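You operate a simulated robot arm through the tools that you are given. There is no shell and no other tool. Be economical: measure what you need, move in short steps, check, and stop when the job is done.

You are at the controls of a simulated two-armed robot. One attempt, no reset.

TASK
Wash the blue pen and stand it in the holder for its size.
Fine: wash it in the cleaner, then dab it dry on the felt.

It is judged by the outcome, as a careful person would: the job done as asked, and still so three seconds after it is handed in. It fails if anything else is knocked over, pushed out of place, dropped, spilled or broken.

THE ROBOT
Two 7-joint arms with two-finger parallel grippers on one trunk, on a base that drives. Base frame: it is fixed to the floor where the robot stands at the start and does not move with it; the origin is under the middle of the robot, x ahead of it, y to its left, z up. Readings come in cm, rad, newtons and seconds.
The left shoulder is at the start at [7, 13, 118.7], the right one opposite. With the tool pointing down near the work surface each hand reaches from about 10 to 48 cm from the robot's upright axis, wherever it stands, measured 20 degrees to its own side. Places, roughly: felt pad [50, -20, 70]; green button [40, -20, 80]; left holder [40, 0, 80]; middle holder [40, 0, 80]; pen cleaner [40, -20, 80]; right holder [50, 0, 80]; well of the pen cleaner [40, -20, 80]. Payload 1.57 kg a hand.
The TCP of each hand is the grasp point between the finger pads, 3 cm short of the fingertips. In the tool frame z runs along the fingers and y along their closing line. Largest opening 8 cm; finger width 1.7, thickness 1.2; the body of the gripper, 4 by 8.2 cm, starts 8 cm behind the TCP.
Orientation is told as [roll, pitch, yaw] about the base's x, y, z axes, in that order, counted from this pose: with the fingers straight down and closing along the base's y, the tool's x points along the base's -x, its y along +y and its z along -z.

THE INTERFACE
- The arms move only by the tool step_arm. It takes "left_targets", "right_targets" or both (then of equal length, played together; a hand with none holds still); each is a list of rows, each a list of 7 numbers: the shift along the base's x, y, z in cm, then the turn, a rotation vector about the base's x, y, z in rad, then the opening in per cent of the stroke, from 0 (shut) to 100 (fully open). In form: [[dx, dy, dz, wx, wy, wz, hand], ...]. A call has 1 to 10 rows; each row shifts and turns the commanded pose from where the row before left it. Rows are played at 5 a second. More than 5 cm and 0.15 rad between two rows, or a gripper value outside its range, and nothing of the call is played. A pose out of reach is approached as far as the arm can. The call stops where the force on the tool passes 70 N (or 10 N more than at its start, if that is more) or the arm is blocked; 0.2 s more then pass. Each finger travels about 10.8 cm/s and halts on what it meets, pressing with about 29 N; the grip force reading is that of the motor and also rises with nothing between the fingers. The clock runs only during rows and for 0.2 s after the last one: add rows that do not move to give the fingers time. It gives the time, the measured TCP pose, the force on the tool (base axes), the opening and the grip force at its end, in the units of the frame above (readings bear some noise), with the torque about the TCP (base axes, N m) and any sound that the robot's microphone picked up, and new pictures: "pictures" is both (left out), scene, wrist or none (wrist: the cameras of the hands that moved).
- Cameras (640 x 400 px; columns grow to the right, rows downward): "scene" is now at [12.69, -0.58, 139.42]; the picture's right is [-0.09, -1.00, 0.00], its down [-0.76, 0.07, -0.65] and it looks along [0.64, -0.06, -0.76] (base axes); focal length 291 px, centre (320, 200). "left" rides on the left gripper at [7.2, 0.7, -12.2] in its tool frame; the picture's right is [-0.09, 1.00, 0.00], its down [-0.84, -0.08, -0.54] and it looks along [-0.54, -0.05, 0.84] (tool axes); focal length 238 px, centre (320, 200). "right" rides on the right gripper at [7.2, -0.7, -12.2] in its tool frame; the picture's right is [0.09, 1.00, 0.00], its down [-0.84, 0.08, -0.54] and it looks along [-0.54, 0.05, 0.84] (tool axes); focal length 238 px, centre (320, 200).
- move_column(by): slides the trunk up (or, below 0, down) by that many cm; the arms and the scene camera ride with it, the base frame stays. It gives what a move gives, with no picture.
- steer(legs): drives the robot by 1 to 6 legs, each [ahead, left, turn to the left] in cm, cm and rad, along the robot's own axes; the way and the turn of a leg run together, so that a leg with both is an arc; at most 150 cm and 3.142 rad a leg. The arms and the cameras ride along, it lands a little off, and it stops where it bumps. It gives what a move gives, and a new picture of the scene camera.
- pan_tilt(pan, tilt): turns the head with the scene camera to pan (to the left, within 1.501 rad either way) and tilt (down, from -0.506 to 1.204), counted from straight ahead of the robot. It gives what a move gives, and a new picture of the scene camera.
- locate(camera, pixels): for up to 12 pixels [column, row] of the newest picture of that camera ("zoom" is the newest enlarged one), the place [x, y, z] in the base frame of the surface seen there, good to about 0.3 cm. No time passes.
- zoom(camera, box): a new picture of the part [left, top, right, bottom] of that camera's present view, enlarged. No time passes.
- hand_in(): hands the job in; it is judged then, once.

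Work in short steps. Measure before you move; look again where a grasp or a placing could have gone wrong, and mend it. You have 80 turns and 260 pictures in all, those below and enlarged ones among them. Open the grippers and draw the arms clear of the work before you hand the job in, unless the task says otherwise; then end with one line.

The tools are called after ">>>" as a command line: name --argument value ..., lists and objects as JSON in quotes. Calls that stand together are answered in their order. step_arm: Moves the arms, as the interface text tells. Its arguments: {"type":"object","properties":{"left_targets":{"type":"array","items":{"type":"array","items":{"type":"number"}}},"right_targets":{"type":"array","items":{"type":"array","items":{"type":"number"}}},"pictures":{"type":"string","enum":["both","scene","wrist","none"]}},"required":[]} The other tools are called the same way: move_column (by) slides the trunk up or down; steer (legs) drives the base; pan_tilt (pan, tilt) turns the head that bears the scene camera; locate (camera, pixels) gives the place of the surface under pixels of a picture; zoom (camera, box) takes an enlarged picture of a part of a camera's view; hand_in () hands the job in.

At the start:

```text
t: 0.0
left_eef_pos: [41.02, 5.81, 107.39]
left_orientation: [0.0, 0.001, -0.001]
left_wrist_force: [0.4, 0.1, 0.3]
left_wrist_torque: [-0.01, 0.01, 0.03]
left_width: 8.02
left_gripper_force: 0.0
right_eef_pos: [27.86, -17.47, 104.96]
right_orientation: [0.0, -0.002, 0.001]
right_wrist_force: [0.1, 0.6, 0.9]
right_wrist_torque: [0.03, 0.05, 0.01]
right_width: 7.98
right_gripper_force: 0.0
trunk travel left (down, up): [-82.5, 11.5]
robot x, y, heading: [0.08, -0.16, -0.001]
head pan, tilt: [-0.091, 0.869]
```

scene: 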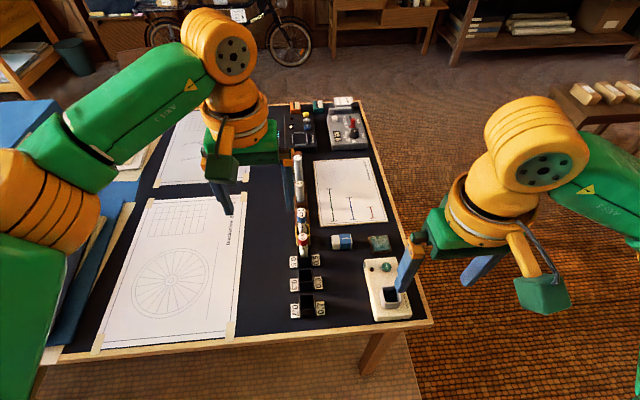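
right: 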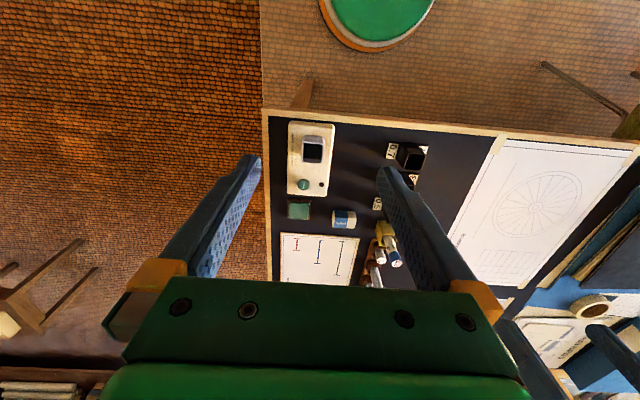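
left: 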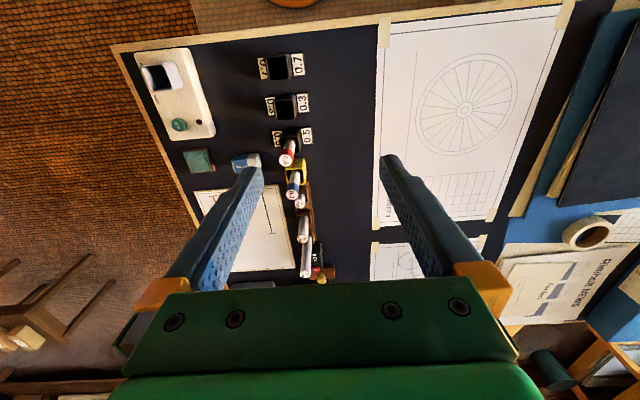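

The pens sit in a row about scene (300,160-250), holders at (303,260-305), cleaner at (387,290). I zoom to read labels and identify the blue pen.

>>> zoom --camera "scene" --box '[260, 140, 430, 330]'

>>> zoom --camera "left" --box '[120, 40, 340, 290]'

```text
2.11 times, centred on (345, 235) of scene
```

zoom: 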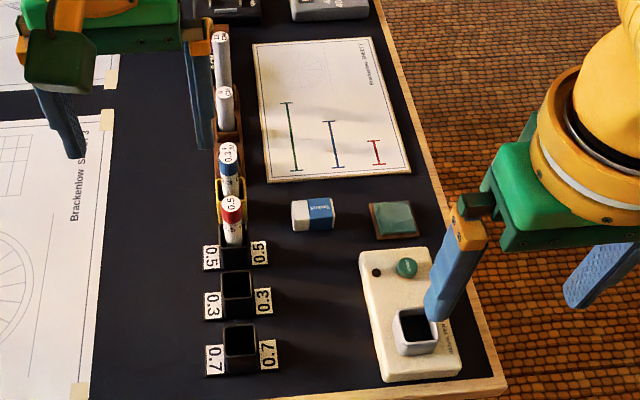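

```text
1.60 times, centred on (230, 165) of left
```

zoom: 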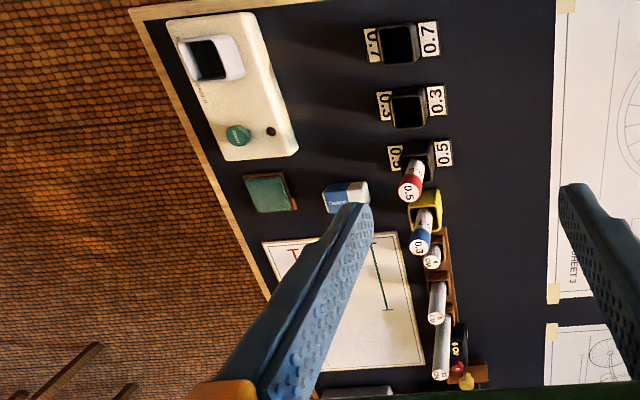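

Blue pen appears to be in the yellow stand next to the red one. I zoom tighter and measure.

>>> zoom --camera "scene" --box '[280, 200, 340, 260]'

>>> zoom --camera "left" --box '[250, 120, 330, 220]'

>>> zoom --camera "right" --box '[280, 110, 440, 290]'

>>> locate --camera "scene" --pixels '[[301, 215], [303, 237], [303, 283], [306, 305], [387, 267], [389, 296], [379, 242], [375, 300], [400, 300], [341, 241], [270, 290], [307, 262]]'

```text
6.67 times, centred on (310, 230) of scene
```

zoom: 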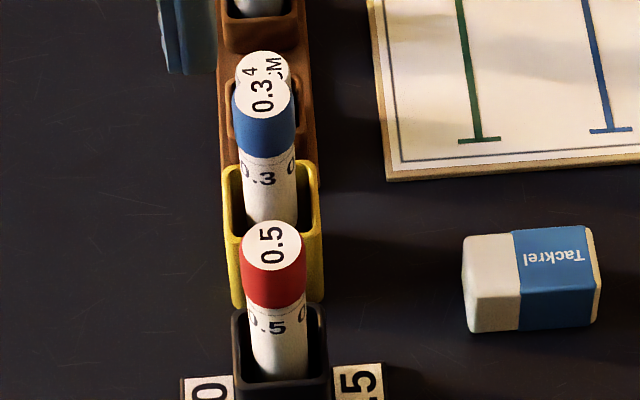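

```text
4.00 times, centred on (290, 170) of left
```

zoom: 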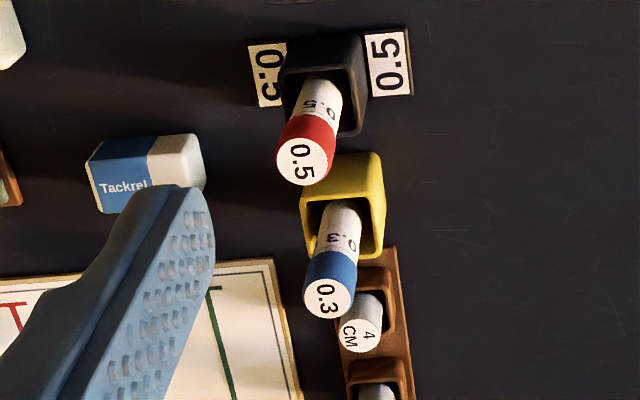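

```text
2.22 times, centred on (360, 200) of right
```

zoom: 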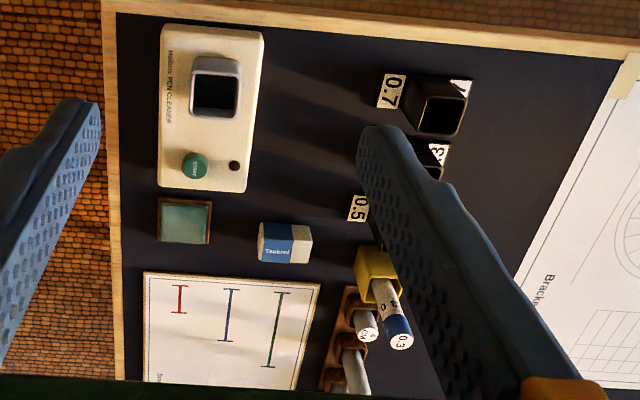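

```text
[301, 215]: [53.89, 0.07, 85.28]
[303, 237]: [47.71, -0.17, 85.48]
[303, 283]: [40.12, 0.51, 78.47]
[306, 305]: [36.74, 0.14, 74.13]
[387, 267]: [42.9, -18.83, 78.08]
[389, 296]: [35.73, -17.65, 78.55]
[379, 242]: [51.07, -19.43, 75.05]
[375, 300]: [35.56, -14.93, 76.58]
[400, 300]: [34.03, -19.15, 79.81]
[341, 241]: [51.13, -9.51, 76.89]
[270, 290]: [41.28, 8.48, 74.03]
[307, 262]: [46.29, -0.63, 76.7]
```

The blue pen is 0.3, in the yellow stand at about (53.5, 0); the 0.3 holder is the middle one, empty, at about (41, 0.3). I need more precise edges, and a view of how much room there is between the base and the table.

>>> locate --camera "scene" --pixels '[[300, 338], [299, 345], [432, 322], [300, 380], [375, 350], [304, 209], [304, 218], [305, 227], [303, 234], [302, 243], [303, 247], [304, 185]]'

>>> pan_tilt --pan -0.1 --tilt 1.2

```text
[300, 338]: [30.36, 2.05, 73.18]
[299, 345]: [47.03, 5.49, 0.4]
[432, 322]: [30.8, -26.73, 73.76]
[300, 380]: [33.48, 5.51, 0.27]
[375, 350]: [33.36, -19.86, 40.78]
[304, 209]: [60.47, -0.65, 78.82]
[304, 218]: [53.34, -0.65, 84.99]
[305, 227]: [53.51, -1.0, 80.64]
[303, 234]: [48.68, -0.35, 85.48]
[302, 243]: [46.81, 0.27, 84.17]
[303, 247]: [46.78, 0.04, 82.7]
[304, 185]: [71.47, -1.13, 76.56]
```

```text
t: 0.8
left_eef_pos: [41.03, 5.82, 107.24]
left_orientation: [0.0, 0.0, -0.001]
left_wrist_force: [0.5, 0.1, 0.1]
left_wrist_torque: [0.01, 0.01, 0.0]
left_width: 7.98
left_gripper_force: 0.1
right_eef_pos: [27.82, -17.33, 104.97]
right_orientation: [-0.001, 0.0, -0.001]
right_wrist_force: [-0.1, -0.5, 0.6]
right_wrist_torque: [-0.01, 0.0, 0.02]
right_width: 8.0
right_gripper_force: 0.1
trunk travel left (down, up): [-82.5, 11.5]
robot x, y, heading: [-0.04, 0.11, -0.003]
head pan, tilt: [-0.099, 1.201]
```

scene: 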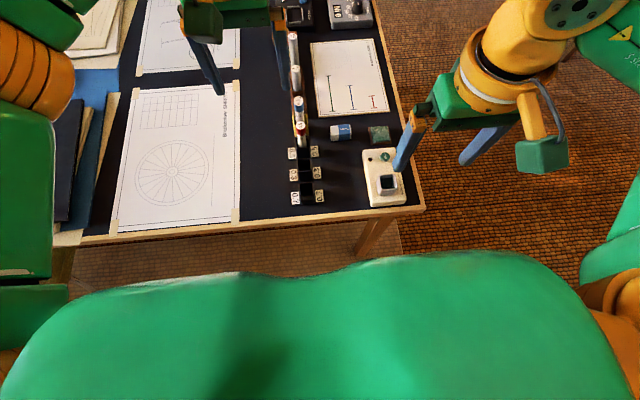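

Checking the front extent of my own body versus the table edge (x≈30).

>>> locate --camera "scene" --pixels '[[345, 275], [430, 256], [170, 278], [280, 290], [387, 184], [387, 157], [379, 135], [304, 173], [306, 196], [304, 152], [298, 103], [371, 157]]'

>>> zoom --camera "scene" --box '[270, 80, 430, 220]'

```text
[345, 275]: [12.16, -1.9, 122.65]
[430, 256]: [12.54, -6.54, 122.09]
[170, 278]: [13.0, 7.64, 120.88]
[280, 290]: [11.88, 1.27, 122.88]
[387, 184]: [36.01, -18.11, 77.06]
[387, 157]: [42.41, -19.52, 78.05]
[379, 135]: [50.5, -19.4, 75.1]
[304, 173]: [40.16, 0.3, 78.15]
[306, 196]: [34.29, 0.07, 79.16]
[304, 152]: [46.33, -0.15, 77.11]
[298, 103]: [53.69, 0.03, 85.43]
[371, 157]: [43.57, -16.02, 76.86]
```

```text
2.86 times, centred on (350, 150) of scene
```

zoom: 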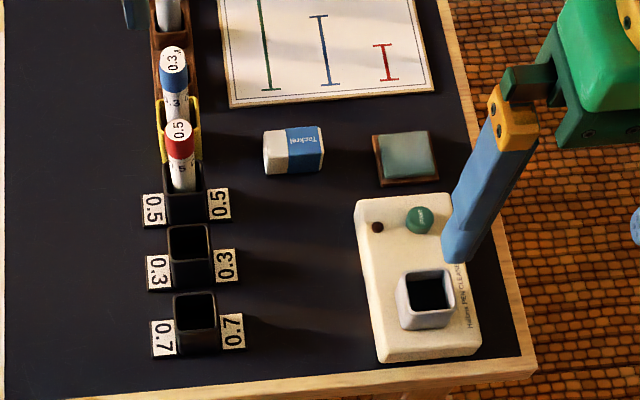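

The body front is at x≈13, table edge at x≈30. I drive ahead 9 cm and 4 left so that the pen, cleaner, felt and holder are all within the right hand's reach.

>>> steer --legs '[[9, 4, 0]]'

```text
t: 2.0
left_eef_pos: [49.84, 9.67, 107.42]
left_orientation: [0.004, -0.003, 0.0]
left_wrist_force: [-0.5, -0.7, -0.5]
left_wrist_torque: [0.02, -0.01, 0.02]
left_width: 7.98
left_gripper_force: 0.0
right_eef_pos: [36.69, -13.55, 104.98]
right_orientation: [0.001, -0.004, 0.0]
right_wrist_force: [-0.3, -0.8, -0.6]
right_wrist_torque: [0.06, -0.06, -0.01]
right_width: 8.0
right_gripper_force: 0.1
trunk travel left (down, up): [-82.5, 11.5]
robot x, y, heading: [9.57, 3.96, 0.001]
head pan, tilt: [-0.099, 1.201]
```

scene: 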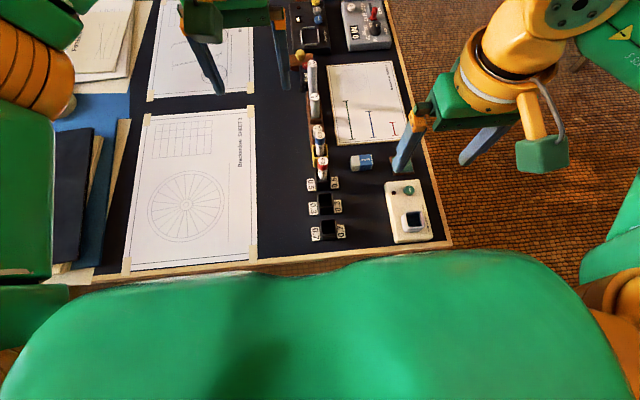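

Good, all visible. I move the left arm aside (to y≈30) and bring the right hand towards above the pen, then look.

>>> step_arm --left_targets '[[-2, 5, 0, 0, 0, 0, 100], [-2, 5, 0, 0, 0, 0, 100], [-2, 5, 0, 0, 0, 0, 100], [-2, 5, 0, 0, 0, 0, 100], [0, 0, 0, 0, 0, 0, 100]]' --right_targets '[[0, 0, 0, 0, 0, 0, 100], [0, 0, 0, 0, 0, 0, 100], [3, 3, 0, 0, 0, 0, 100], [3, 3, 0, 0, 0, 0, 100], [3, 3, 0, 0, 0, 0, 100]]'

>>> pan_tilt --pan -0.1 --tilt 0.95

```text
refused: row 1 steps farther than a row can; nothing moved
```

```text
t: 2.7
left_eef_pos: [50.24, 9.88, 107.3]
left_orientation: [0.001, 0.001, 0.0]
left_wrist_force: [-0.7, -0.3, -0.6]
left_wrist_torque: [-0.02, 0.03, 0.0]
left_width: 8.01
left_gripper_force: 0.0
right_eef_pos: [37.06, -13.38, 104.82]
right_orientation: [0.0, 0.002, 0.0]
right_wrist_force: [-0.3, -0.3, 1.0]
right_wrist_torque: [0.04, 0.01, 0.01]
right_width: 8.02
right_gripper_force: 0.0
trunk travel left (down, up): [-82.5, 11.5]
robot x, y, heading: [9.32, 3.91, -0.001]
head pan, tilt: [-0.099, 0.949]
```

scene: 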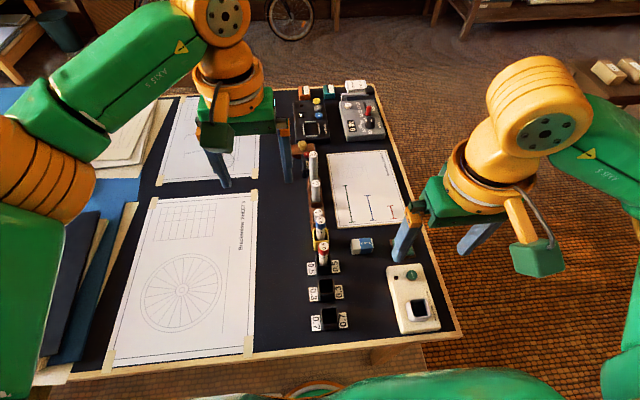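

Total step must be ≤5 cm; I retry with smaller rows.

>>> step_arm --left_targets '[[-2, 4, 0, 0, 0, 0, 100], [-2, 4, 0, 0, 0, 0, 100], [-2, 4, 0, 0, 0, 0, 100], [-2, 4, 0, 0, 0, 0, 100], [0, 0, 0, 0, 0, 0, 100], [0, 0, 0, 0, 0, 0, 100]]' --right_targets '[[0, 0, 0, 0, 0, 0, 100], [0, 0, 0, 0, 0, 0, 100], [3, 3, 0, 0, 0, 0, 100], [3, 3, 0, 0, 0, 0, 100], [3, 3, 0, 0, 0, 0, 100], [3, 3, 0, 0, 0, 0, 100]]'

```text
t: 4.1
left_eef_pos: [42.4, 26.03, 107.19]
left_orientation: [-0.003, 0.0, 0.0]
left_wrist_force: [1.1, -0.2, -0.6]
left_wrist_torque: [0.0, -0.03, -0.03]
left_width: 8.01
left_gripper_force: 0.1
right_eef_pos: [49.18, -1.17, 105.17]
right_orientation: [-0.002, 0.001, 0.002]
right_wrist_force: [0.2, 0.2, -0.3]
right_wrist_torque: [0.01, 0.02, 0.0]
right_width: 8.02
right_gripper_force: 0.0
trunk travel left (down, up): [-82.5, 11.5]
robot x, y, heading: [9.19, 3.95, 0.004]
head pan, tilt: [-0.099, 0.949]
```

scene: 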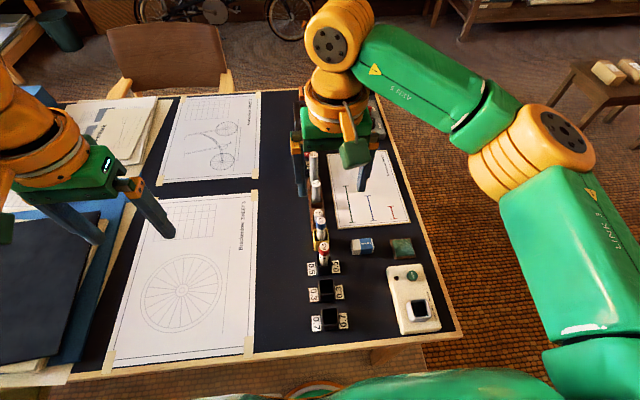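
right: 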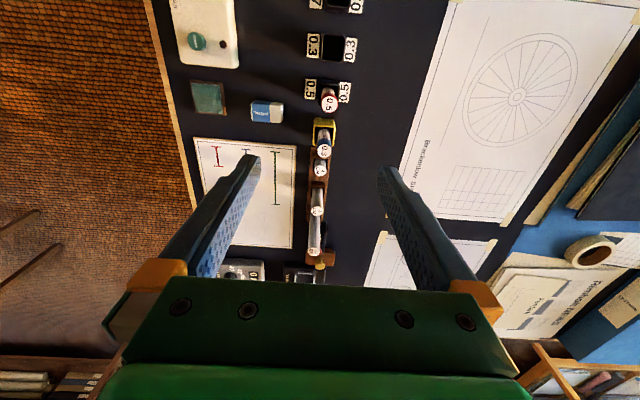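
left: 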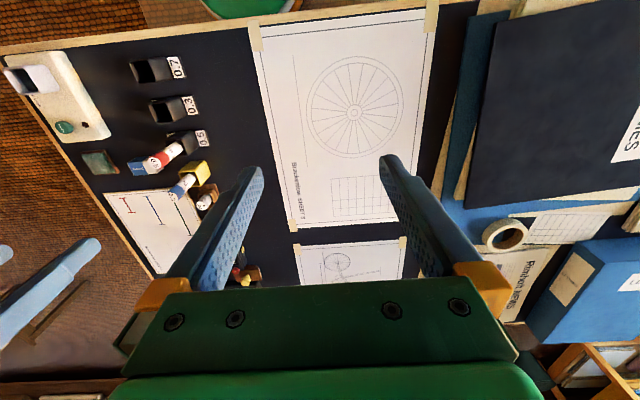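

Now precise measurement of the blue pen's top and neighbours from zoomed views.

>>> zoom --camera "right" --box '[280, 70, 370, 200]'

>>> zoom --camera "scene" --box '[290, 195, 350, 270]'

>>> zoom --camera "left" --box '[120, 120, 240, 220]'

```text
3.08 times, centred on (325, 135) of right
```

zoom: 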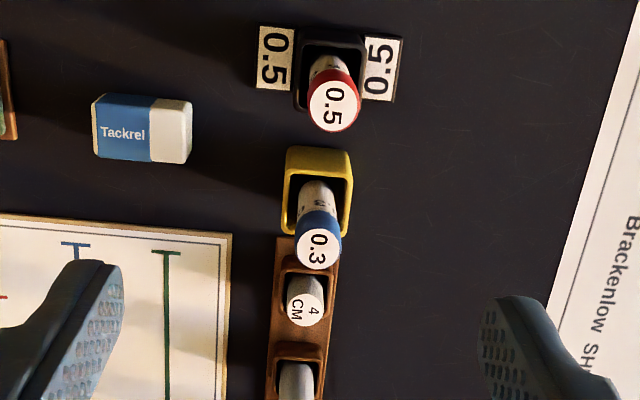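

```text
5.33 times, centred on (320, 232) of scene
```

zoom: 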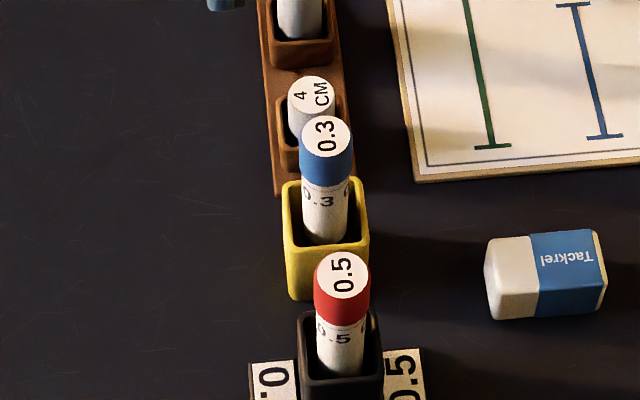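

```text
4.00 times, centred on (180, 170) of left
```

zoom: 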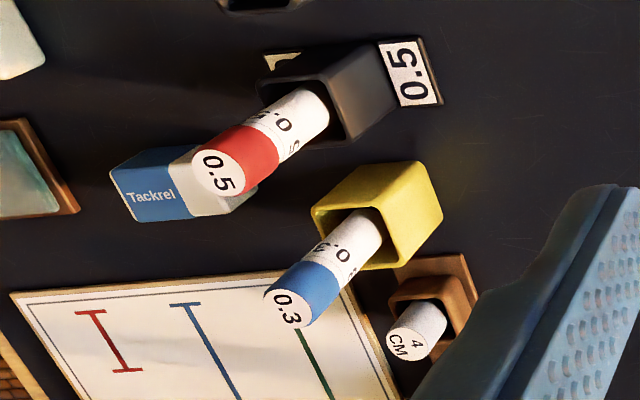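

>>> locate --camera "zoom" --pixels '[[286, 307], [218, 172], [380, 230], [440, 190], [350, 300]]'

>>> locate --camera "right" --pixels '[[323, 150], [325, 137], [327, 104], [318, 121], [333, 121], [333, 46], [323, 46], [344, 46], [333, 34], [333, 59]]'

>>> locate --camera "scene" --pixels '[[320, 220], [323, 246], [319, 281], [332, 281], [319, 299], [332, 299], [317, 230], [331, 230], [420, 309], [411, 275], [400, 248]]'

```text
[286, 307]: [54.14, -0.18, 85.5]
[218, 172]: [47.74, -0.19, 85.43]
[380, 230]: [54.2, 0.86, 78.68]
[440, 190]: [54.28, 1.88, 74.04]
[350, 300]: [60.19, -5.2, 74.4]
```

```text
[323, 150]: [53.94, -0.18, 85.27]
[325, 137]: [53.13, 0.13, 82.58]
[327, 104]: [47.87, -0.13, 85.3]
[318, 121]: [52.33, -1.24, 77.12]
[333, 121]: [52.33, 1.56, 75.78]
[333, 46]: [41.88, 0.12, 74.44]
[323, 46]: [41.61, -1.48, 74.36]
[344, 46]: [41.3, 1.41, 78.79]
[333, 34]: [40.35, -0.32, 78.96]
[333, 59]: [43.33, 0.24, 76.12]
```

```text
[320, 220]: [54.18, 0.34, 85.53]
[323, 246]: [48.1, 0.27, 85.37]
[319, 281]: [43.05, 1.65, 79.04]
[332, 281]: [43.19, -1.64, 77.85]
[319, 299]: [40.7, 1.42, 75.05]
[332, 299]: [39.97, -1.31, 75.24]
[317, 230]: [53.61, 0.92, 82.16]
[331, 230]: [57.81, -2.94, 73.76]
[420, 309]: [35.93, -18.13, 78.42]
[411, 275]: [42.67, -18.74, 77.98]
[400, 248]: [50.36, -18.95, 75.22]
```

Pen top centre ≈ (54.1, -0.1, 85.4); middle holder centre ≈ (41.7, 0.1), rim 79. I go above the pen and lower to TCP z≈90.

>>> step_arm --right_targets '[[4.8, 1.1, 0, 0, 0, 0, 100], [0, 0, -4, 0, 0, 0, 100], [0, 0, -4, 0, 0, 0, 100], [0, 0, -4, 0, 0, 0, 100], [0, 0, -3, 0, 0, 0, 100], [0, 0, 0, 0, 0, 0, 100]]'

```text
t: 5.5
left_eef_pos: [42.23, 25.72, 107.18]
left_orientation: [0.0, -0.001, 0.001]
left_wrist_force: [-0.6, -0.2, 0.7]
left_wrist_torque: [0.01, -0.01, -0.01]
left_width: 7.97
left_gripper_force: 0.0
right_eef_pos: [53.72, -0.41, 90.26]
right_orientation: [0.0, 0.0, -0.001]
right_wrist_force: [-0.7, 0.7, 0.9]
right_wrist_torque: [0.02, -0.04, 0.0]
right_width: 8.0
right_gripper_force: 0.0
trunk travel left (down, up): [-82.5, 11.5]
robot x, y, heading: [9.18, 4.24, 0.002]
head pan, tilt: [-0.099, 0.949]
```

scene: 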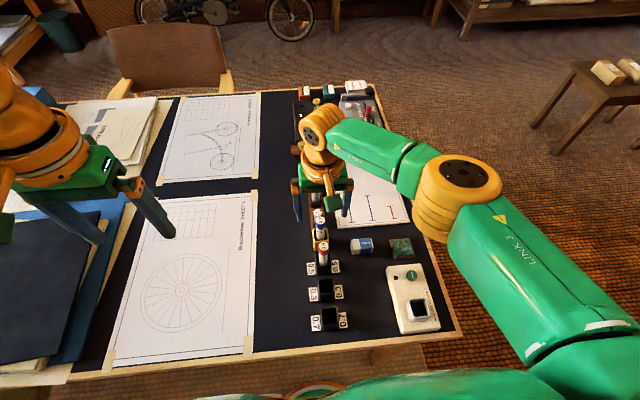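
right: 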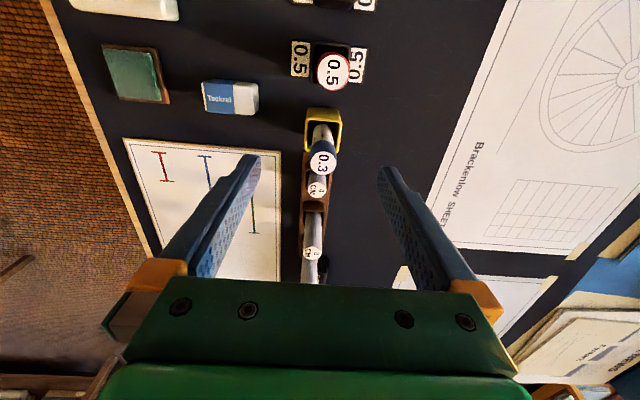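

>>> locate --camera "right" --pixels '[[322, 163], [322, 153], [310, 163], [333, 163], [318, 190], [313, 253], [312, 175], [324, 130]]'

```text
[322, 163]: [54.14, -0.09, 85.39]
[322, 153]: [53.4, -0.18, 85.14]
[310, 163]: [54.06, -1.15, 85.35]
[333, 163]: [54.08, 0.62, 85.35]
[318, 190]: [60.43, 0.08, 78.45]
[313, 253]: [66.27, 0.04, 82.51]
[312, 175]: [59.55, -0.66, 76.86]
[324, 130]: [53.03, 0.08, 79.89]
```

Pen centre (54.1, -0.2). I descend to z≈83.2 and close.

>>> step_arm --right_targets '[[0.3, 0.2, -3.5, 0, 0, 0, 100], [0, 0, -3.5, 0, 0, 0, 100], [0, 0, 0, 0, 0, 0, 100], [0, 0, 0, 0, 0, 0, 60], [0, 0, 0, 0, 0, 0, 30], [0, 0, 0, 0, 0, 0, 0], [0, 0, 0, 0, 0, 0, 0], [0, 0, 0, 0, 0, 0, 0], [0, 0, 0, 0, 0, 0, 0]]'

```text
t: 7.5
left_eef_pos: [42.41, 25.74, 107.3]
left_orientation: [0.0, 0.001, -0.001]
left_wrist_force: [0.1, -0.1, -0.2]
left_wrist_torque: [-0.01, 0.0, 0.02]
left_width: 8.01
left_gripper_force: 0.1
right_eef_pos: [53.39, -0.37, 83.35]
right_orientation: [0.002, 0.0, 0.001]
right_wrist_force: [0.1, 0.2, -0.6]
right_wrist_torque: [-0.02, -0.02, -0.05]
right_width: 1.98
right_gripper_force: 28.7
right hand out of reach, approached as far as the arm can: row 2
trunk travel left (down, up): [-82.5, 11.5]
robot x, y, heading: [8.98, 3.73, -0.001]
head pan, tilt: [-0.099, 0.949]
```

scene: 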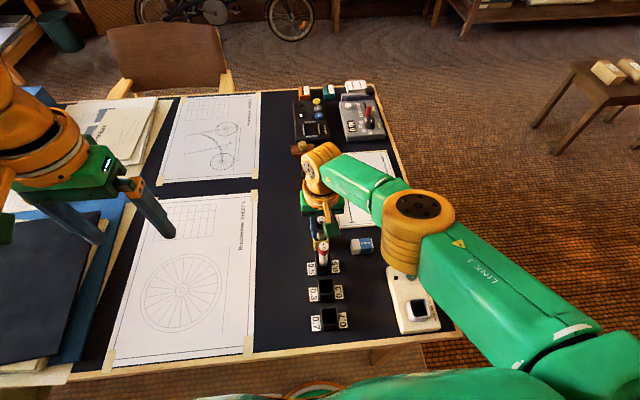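
right: 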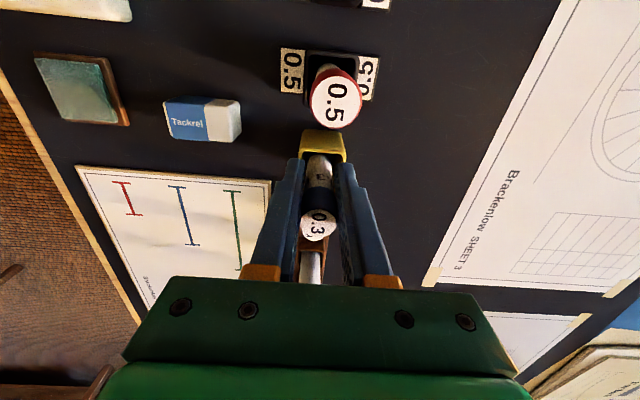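

Grip is 0.7 cm off along x since the arm was at its reach limit. I'll release, rise, drive 4 cm further ahead and re-grasp centred.

>>> step_arm --right_targets '[[0, 0, 0, 0, 0, 0, 60], [0, 0, 0, 0, 0, 0, 100], [0, 0, 0, 0, 0, 0, 100], [0, 0, 4, 0, 0, 0, 100], [0, 0, 4, 0, 0, 0, 100], [-3, 0, 3, 0, 0, 0, 100], [0, 0, 0, 0, 0, 0, 100]]' --pictures "wrist"

>>> steer --legs '[[4.5, 0, 0]]'

```text
t: 9.1
left_eef_pos: [42.37, 25.83, 107.24]
left_orientation: [0.001, -0.001, 0.0]
left_wrist_force: [0.3, 0.9, -0.5]
left_wrist_torque: [0.0, 0.01, -0.03]
left_width: 7.99
left_gripper_force: 0.0
right_eef_pos: [50.09, -0.32, 94.27]
right_orientation: [0.001, 0.0, -0.002]
right_wrist_force: [0.2, 0.2, -1.3]
right_wrist_torque: [0.02, 0.06, 0.0]
right_width: 8.01
right_gripper_force: 0.0
trunk travel left (down, up): [-82.5, 11.5]
robot x, y, heading: [9.18, 4.21, 0.0]
head pan, tilt: [-0.099, 0.949]
```

right: 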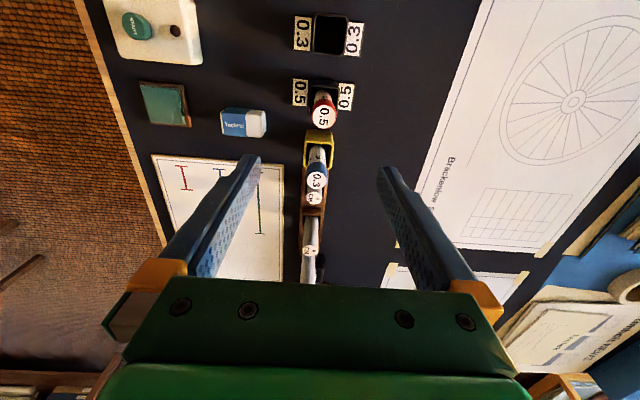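

```text
t: 10.0
left_eef_pos: [46.29, 25.9, 107.43]
left_orientation: [0.0, -0.005, 0.002]
left_wrist_force: [-1.1, 1.0, 0.1]
left_wrist_torque: [-0.01, -0.09, -0.02]
left_width: 8.0
left_gripper_force: 0.1
right_eef_pos: [54.06, -0.2, 94.47]
right_orientation: [0.001, -0.009, -0.001]
right_wrist_force: [0.4, 0.1, 0.4]
right_wrist_torque: [0.01, 0.0, 0.01]
right_width: 8.03
right_gripper_force: 0.1
trunk travel left (down, up): [-82.5, 11.5]
robot x, y, heading: [13.84, 4.02, -0.001]
head pan, tilt: [-0.099, 0.949]
```

scene: 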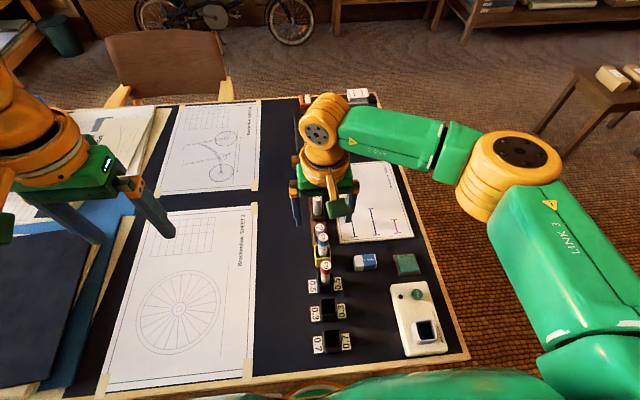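

Settle and look to align over the pen.

>>> step_arm --right_targets '[[0, 0, -2, 0, 0, 0, 100], [0, 0, -2, 0, 0, 0, 100], [0, 0, 0, 0, 0, 0, 100]]' --pictures "wrist"

>>> zoom --camera "right" --box '[280, 70, 370, 200]'

```text
t: 10.8
left_eef_pos: [46.93, 25.93, 107.1]
left_orientation: [0.001, 0.003, -0.001]
left_wrist_force: [-0.6, 0.0, -0.9]
left_wrist_torque: [0.0, 0.03, 0.01]
left_width: 7.99
left_gripper_force: 0.0
right_eef_pos: [54.7, -0.34, 90.25]
right_orientation: [0.001, 0.0, -0.001]
right_wrist_force: [0.3, -0.2, 0.2]
right_wrist_torque: [-0.03, -0.01, -0.03]
right_width: 8.03
right_gripper_force: 0.1
trunk travel left (down, up): [-82.5, 11.5]
robot x, y, heading: [13.91, 3.9, -0.0]
head pan, tilt: [-0.099, 0.949]
```

right: 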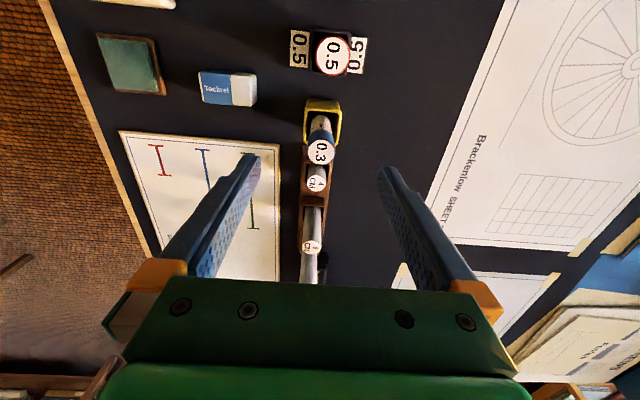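

```text
3.08 times, centred on (325, 135) of right
```

zoom: 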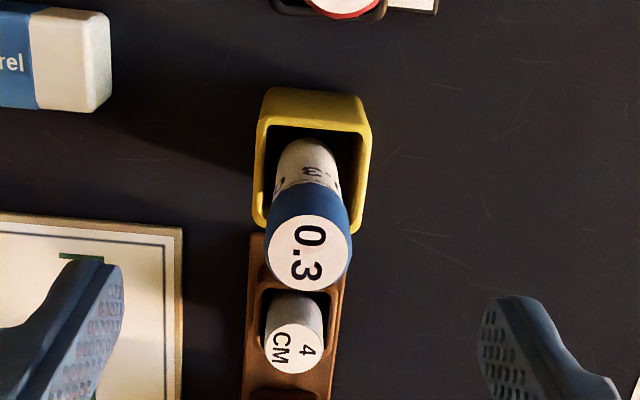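

>>> locate --camera "zoom" --pixels '[[308, 252], [308, 215], [308, 288], [270, 250], [346, 250], [300, 180], [290, 350]]'

```text
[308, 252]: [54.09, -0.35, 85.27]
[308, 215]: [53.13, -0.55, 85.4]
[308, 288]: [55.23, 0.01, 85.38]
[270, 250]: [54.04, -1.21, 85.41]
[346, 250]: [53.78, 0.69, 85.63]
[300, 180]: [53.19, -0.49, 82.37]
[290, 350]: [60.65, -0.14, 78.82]
```

Centre (54.1, -0.25); shift −0.55 in x, descend 7 and close.

>>> step_arm --right_targets '[[-0.55, 0.1, -3.5, 0, 0, 0, 100], [0, 0, -3.5, 0, 0, 0, 100], [0, 0, 0, 0, 0, 0, 100], [0, 0, 0, 0, 0, 0, 60], [0, 0, 0, 0, 0, 0, 30], [0, 0, 0, 0, 0, 0, 0], [0, 0, 0, 0, 0, 0, 0], [0, 0, 0, 0, 0, 0, 0]]' --pictures "wrist"

```text
t: 12.6
left_eef_pos: [46.87, 25.85, 107.35]
left_orientation: [0.0, -0.001, 0.0]
left_wrist_force: [0.5, 0.3, -0.8]
left_wrist_torque: [-0.02, 0.02, -0.02]
left_width: 8.02
left_gripper_force: 0.0
right_eef_pos: [54.11, -0.09, 83.26]
right_orientation: [0.0, -0.001, 0.0]
right_wrist_force: [-0.3, 0.6, 0.9]
right_wrist_torque: [0.01, 0.02, 0.01]
right_width: 1.99
right_gripper_force: 28.9
trunk travel left (down, up): [-82.5, 11.5]
robot x, y, heading: [13.79, 3.95, 0.002]
head pan, tilt: [-0.099, 0.949]
```

right: 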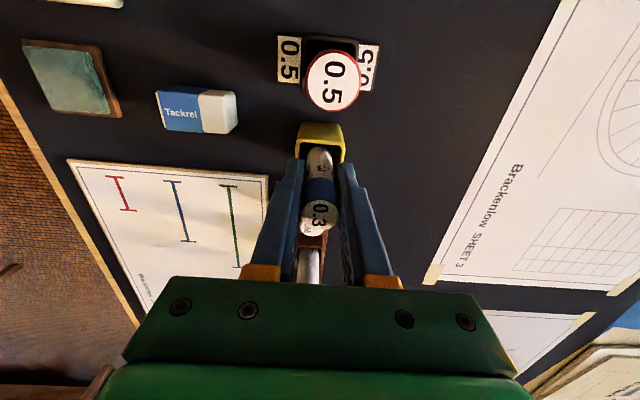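

Grasp centred. Lift straight up 14 cm and look.

>>> step_arm --right_targets '[[0, 0, 2, 0, 0, 0, 0], [0, 0, 4, 0, 0, 0, 0], [0, 0, 4, 0, 0, 0, 0], [0, 0, 4, 0, 0, 0, 0], [0, 0, 0, 0, 0, 0, 0]]'

>>> zoom --camera "left" --box '[0, 40, 260, 240]'

>>> zoom --camera "scene" --box '[280, 180, 460, 370]'

```text
t: 13.8
left_eef_pos: [46.82, 25.91, 107.19]
left_orientation: [0.001, 0.0, -0.002]
left_wrist_force: [-0.8, -0.2, 0.0]
left_wrist_torque: [-0.01, -0.01, -0.03]
left_width: 8.02
left_gripper_force: 0.0
right_eef_pos: [54.23, -0.07, 97.09]
right_orientation: [-0.002, 0.0, -0.001]
right_wrist_force: [0.2, -0.5, 0.2]
right_wrist_torque: [0.0, 0.0, 0.04]
right_width: 1.98
right_gripper_force: 29.3
trunk travel left (down, up): [-82.5, 11.5]
robot x, y, heading: [13.94, 4.01, 0.0]
head pan, tilt: [-0.099, 0.949]
```

scene: 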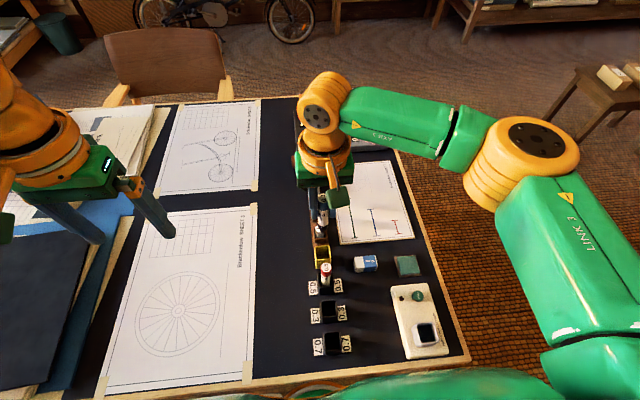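
right: 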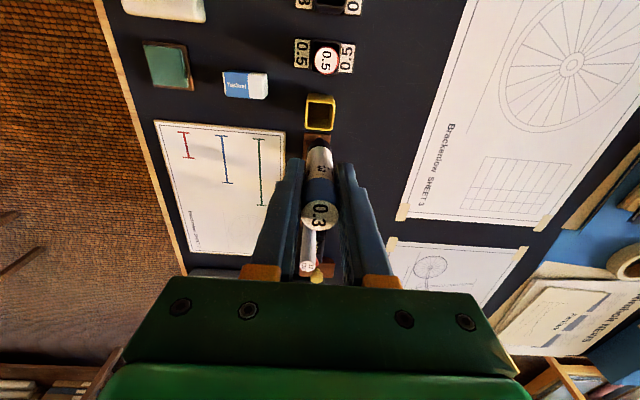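

```text
2.00 times, centred on (130, 140) of left
```

zoom: 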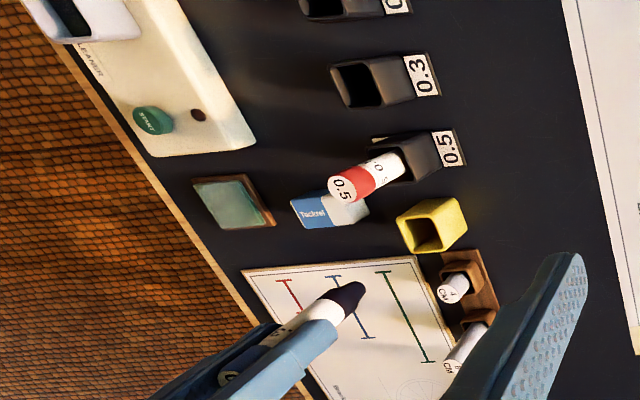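

```text
2.11 times, centred on (370, 275) of scene
```

zoom: 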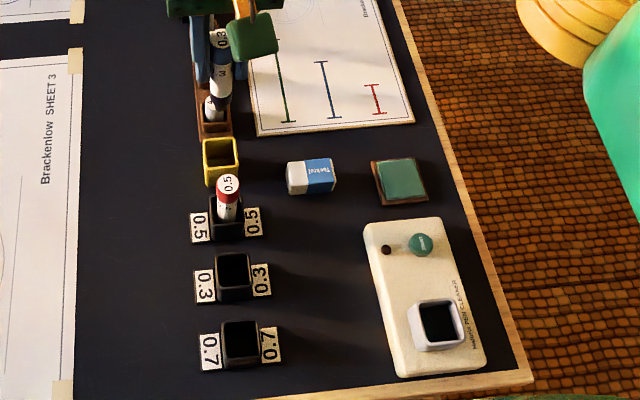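

Pen is held nib-down (dark nib end). Now I measure the well, button, and felt from the zoomed scene picture.

>>> locate --camera "zoom" --pixels '[[411, 303], [456, 298], [466, 342], [416, 350], [436, 320], [440, 335], [420, 243], [386, 249], [401, 180], [378, 165], [421, 163], [425, 199]]'

>>> locate --camera "scene" --pixels '[[322, 304], [339, 304], [322, 321], [340, 320], [330, 310], [426, 325], [426, 345], [438, 333], [413, 333]]'

```text
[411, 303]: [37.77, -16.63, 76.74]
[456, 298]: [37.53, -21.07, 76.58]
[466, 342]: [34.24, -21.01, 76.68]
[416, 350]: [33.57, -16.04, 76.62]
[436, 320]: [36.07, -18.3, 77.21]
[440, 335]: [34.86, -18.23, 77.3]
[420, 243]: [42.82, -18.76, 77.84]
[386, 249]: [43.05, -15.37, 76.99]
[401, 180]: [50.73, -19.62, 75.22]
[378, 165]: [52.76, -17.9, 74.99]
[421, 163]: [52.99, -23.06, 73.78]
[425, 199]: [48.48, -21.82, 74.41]
```

```text
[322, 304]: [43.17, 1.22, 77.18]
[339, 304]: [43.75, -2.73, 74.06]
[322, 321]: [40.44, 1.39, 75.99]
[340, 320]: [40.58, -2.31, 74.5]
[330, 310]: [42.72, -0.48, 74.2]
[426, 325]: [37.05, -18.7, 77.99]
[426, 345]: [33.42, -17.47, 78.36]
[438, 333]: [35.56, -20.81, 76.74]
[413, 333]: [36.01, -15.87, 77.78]
```

I carry the pen at z=97 (nib ≈ 88) to above the well.

>>> step_arm --right_targets '[[-1.5, -4.5, 0, 0, 0, 0, 0], [-3, -3.7, 0, 0, 0, 0, 0], [-3.5, -3, 0, 0, 0, 0, 0], [-3.5, -3, 0, 0, 0, 0, 0], [-3.5, -3, 0, 0, 0, 0, 0], [-3.5, -1, 0, 0, 0, 0, 0], [0, 0, 0, 0, 0, 0, 0]]'

>>> zoom --camera "right" --box '[250, 60, 410, 220]'

>>> zoom --camera "scene" --box '[350, 240, 510, 390]'

```text
t: 15.4
left_eef_pos: [47.02, 25.77, 107.19]
left_orientation: [0.001, 0.0, -0.001]
left_wrist_force: [0.7, -1.2, 0.3]
left_wrist_torque: [-0.03, 0.02, 0.01]
left_width: 8.0
left_gripper_force: 0.1
right_eef_pos: [37.33, -18.95, 96.9]
right_orientation: [0.003, 0.004, 0.001]
right_wrist_force: [-0.1, -0.8, 0.5]
right_wrist_torque: [-0.02, 0.04, 0.01]
right_width: 1.98
right_gripper_force: 29.1
right hand out of reach, approached as far as the arm can: row 6
trunk travel left (down, up): [-82.5, 11.5]
robot x, y, heading: [13.76, 4.28, -0.003]
head pan, tilt: [-0.099, 0.949]
```

scene: 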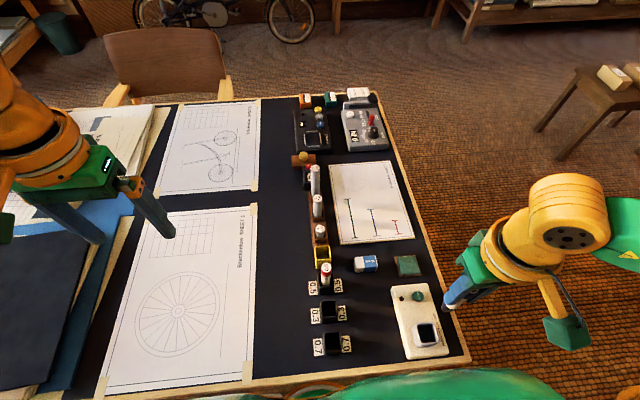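
right: 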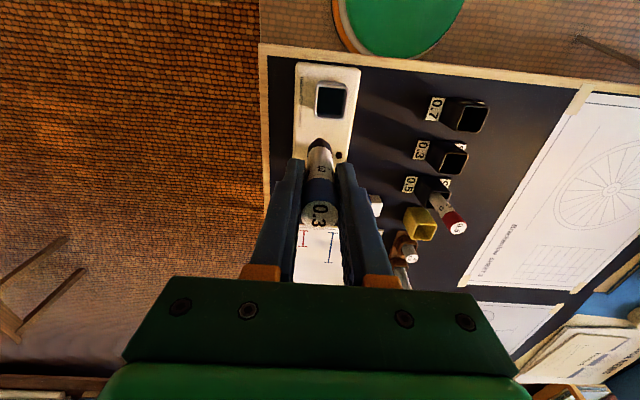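

```text
2.50 times, centred on (330, 140) of right
```

zoom: 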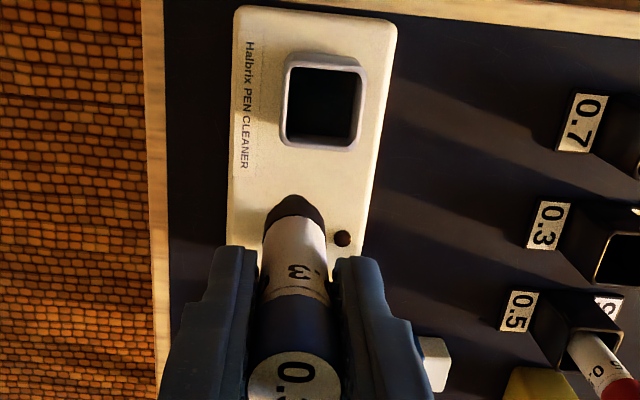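

```text
2.67 times, centred on (430, 315) of scene
```

zoom: 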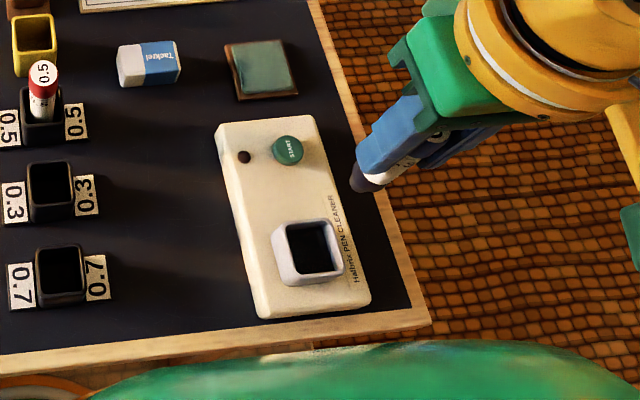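

The pose is slightly too close/sideways for the arm. I back the robot 4.5 cm and 4 cm right, so well, button, felt and holder are all comfortable.

>>> steer --legs '[[-4.5, -4, 0]]'

>>> step_arm --right_targets '[[1.5, 2.5, 0, 0, 0, 0, 0], [1.5, 2, 0, 0, 0, 0, 0], [0, 0, 0, 0, 0, 0, 0], [0, 0, 0, 0, 0, 0, 0]]'

```text
t: 16.4
left_eef_pos: [42.91, 22.31, 107.04]
left_orientation: [-0.004, 0.004, 0.002]
left_wrist_force: [0.3, 1.1, 1.2]
left_wrist_torque: [-0.01, 0.0, -0.03]
left_width: 8.0
left_gripper_force: 0.0
right_eef_pos: [33.35, -22.58, 96.88]
right_orientation: [-0.002, 0.009, 0.003]
right_wrist_force: [0.2, -0.3, -0.7]
right_wrist_torque: [-0.02, 0.03, 0.01]
right_width: 1.99
right_gripper_force: 28.8
trunk travel left (down, up): [-82.5, 11.5]
robot x, y, heading: [9.7, 0.01, 0.001]
head pan, tilt: [-0.099, 0.949]
```

scene: 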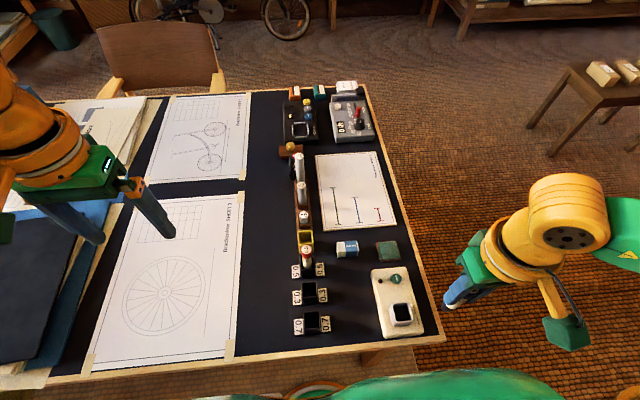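

```text
t: 17.4
left_eef_pos: [42.38, 21.85, 107.22]
left_orientation: [0.001, 0.001, 0.001]
left_wrist_force: [-0.5, 0.7, -0.2]
left_wrist_torque: [0.0, -0.01, 0.02]
left_width: 8.01
left_gripper_force: 0.0
right_eef_pos: [36.11, -18.38, 96.9]
right_orientation: [0.002, 0.004, 0.001]
right_wrist_force: [0.0, 0.0, -0.4]
right_wrist_torque: [-0.01, 0.01, -0.01]
right_width: 2.0
right_gripper_force: 29.1
trunk travel left (down, up): [-82.5, 11.5]
robot x, y, heading: [9.42, 0.02, 0.001]
head pan, tilt: [-0.099, 0.949]
```

scene: 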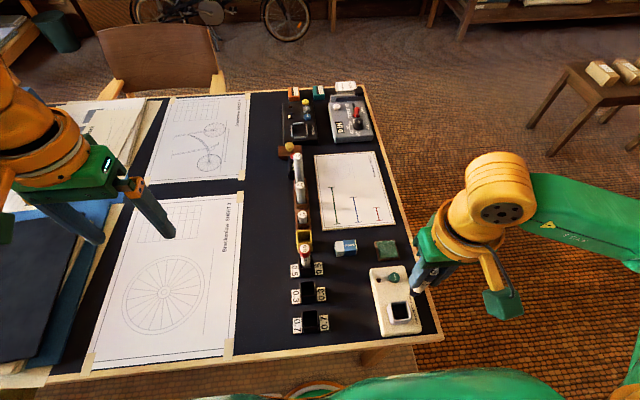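
right: 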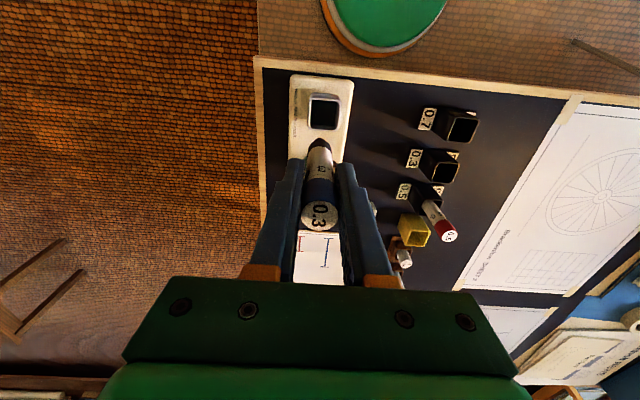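

Now precise well rim measurement from wrist view and the scene.

>>> zoom --camera "right" --box '[280, 70, 370, 160]'

>>> zoom --camera "scene" --box '[360, 260, 440, 340]'

>>> locate --camera "right" --pixels '[[309, 112], [338, 112], [324, 95], [324, 126], [324, 110], [312, 98], [337, 97], [311, 127], [336, 127]]'

```text
4.44 times, centred on (325, 115) of right
```

zoom: 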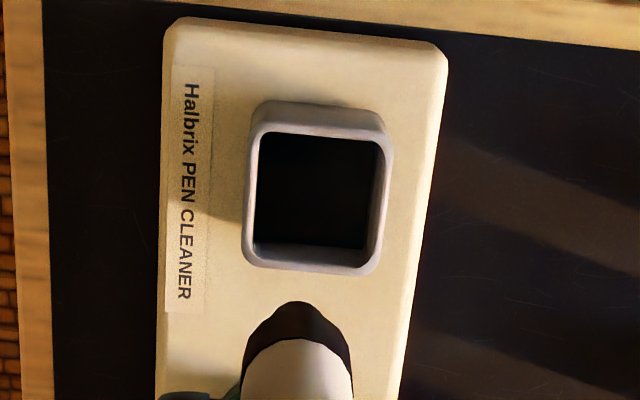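

```text
5.00 times, centred on (400, 300) of scene
```

zoom: 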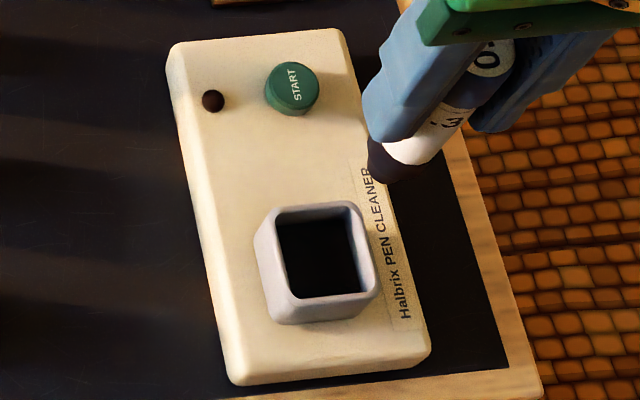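

```text
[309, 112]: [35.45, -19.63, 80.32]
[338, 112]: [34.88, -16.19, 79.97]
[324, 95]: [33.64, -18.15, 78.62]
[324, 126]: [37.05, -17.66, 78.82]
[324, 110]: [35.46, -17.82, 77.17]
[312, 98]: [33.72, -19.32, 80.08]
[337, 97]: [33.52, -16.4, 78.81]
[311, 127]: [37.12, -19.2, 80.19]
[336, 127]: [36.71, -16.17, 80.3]
```

Well rim at z≈80.2, centre ≈ (35.5, -17.9), inner opening ~3 cm. I shift over and lower until the nib is just above the rim.

>>> step_arm --right_targets '[[-0.65, 0.5, 0, 0, 0, 0, 0], [0, 0, -3, 0, 0, 0, 0], [0, 0, -3, 0, 0, 0, 0], [0, 0, 0, 0, 0, 0, 0]]' --pictures "both"

>>> zoom --camera "right" --box '[270, 70, 370, 240]'

>>> zoom --camera "scene" --box '[360, 230, 460, 350]'

```text
t: 18.4
left_eef_pos: [42.42, 22.04, 107.2]
left_orientation: [0.0, -0.001, 0.001]
left_wrist_force: [0.7, -0.5, 0.3]
left_wrist_torque: [-0.01, 0.0, -0.02]
left_width: 8.01
left_gripper_force: 0.1
right_eef_pos: [35.32, -17.65, 90.87]
right_orientation: [0.002, 0.004, 0.001]
right_wrist_force: [0.7, -0.4, -0.6]
right_wrist_torque: [0.01, -0.04, 0.05]
right_width: 1.97
right_gripper_force: 29.4
trunk travel left (down, up): [-82.5, 11.5]
robot x, y, heading: [9.13, 0.16, -0.002]
head pan, tilt: [-0.099, 0.949]
```

scene: 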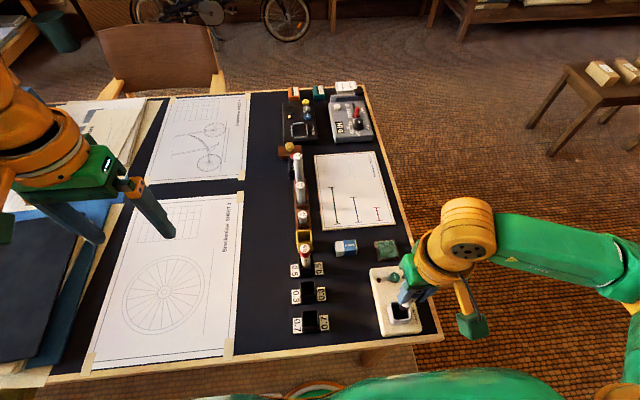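
right: 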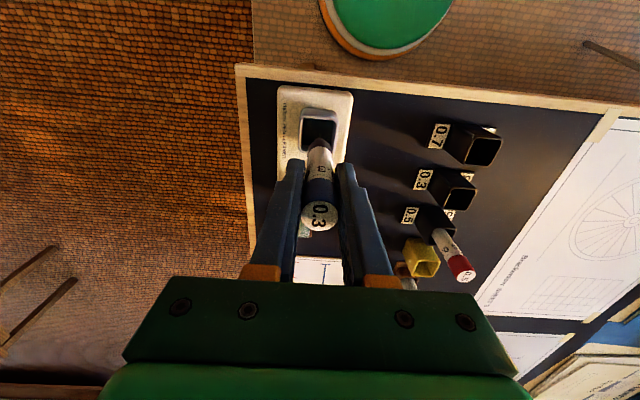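

```text
2.35 times, centred on (320, 155) of right
```

zoom: 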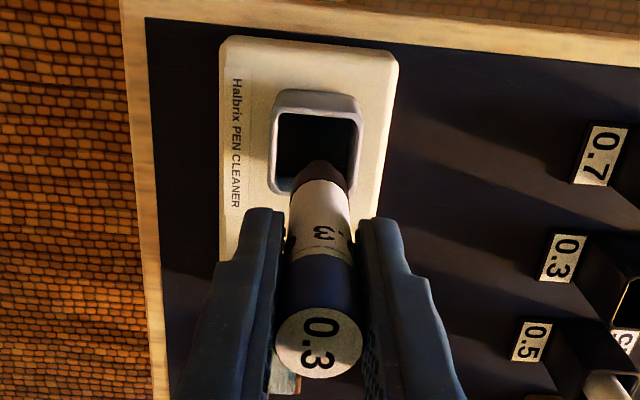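

```text
3.33 times, centred on (410, 290) of scene
```

zoom: 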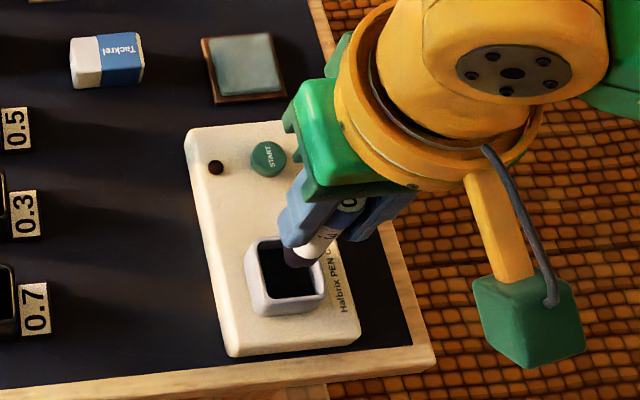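

>>> locate --camera "right" --pixels '[[301, 130], [336, 130], [318, 110], [317, 113], [304, 151], [302, 115], [335, 117], [320, 141]]'

>>> locate --camera "zoom" --pixels '[[247, 252], [258, 308], [322, 296], [268, 300], [252, 280], [320, 270], [262, 242], [290, 304]]'

```text
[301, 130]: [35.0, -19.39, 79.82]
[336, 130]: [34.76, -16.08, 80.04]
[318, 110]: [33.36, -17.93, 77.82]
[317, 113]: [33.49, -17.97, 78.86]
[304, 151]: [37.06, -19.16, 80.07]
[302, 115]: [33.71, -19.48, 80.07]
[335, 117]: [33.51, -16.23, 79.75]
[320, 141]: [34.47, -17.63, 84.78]
```

```text
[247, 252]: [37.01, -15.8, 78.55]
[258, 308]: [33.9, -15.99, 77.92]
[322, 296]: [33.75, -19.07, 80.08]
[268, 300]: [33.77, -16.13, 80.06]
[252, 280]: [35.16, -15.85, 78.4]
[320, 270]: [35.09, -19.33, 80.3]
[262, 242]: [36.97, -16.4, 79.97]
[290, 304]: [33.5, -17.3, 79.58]
```

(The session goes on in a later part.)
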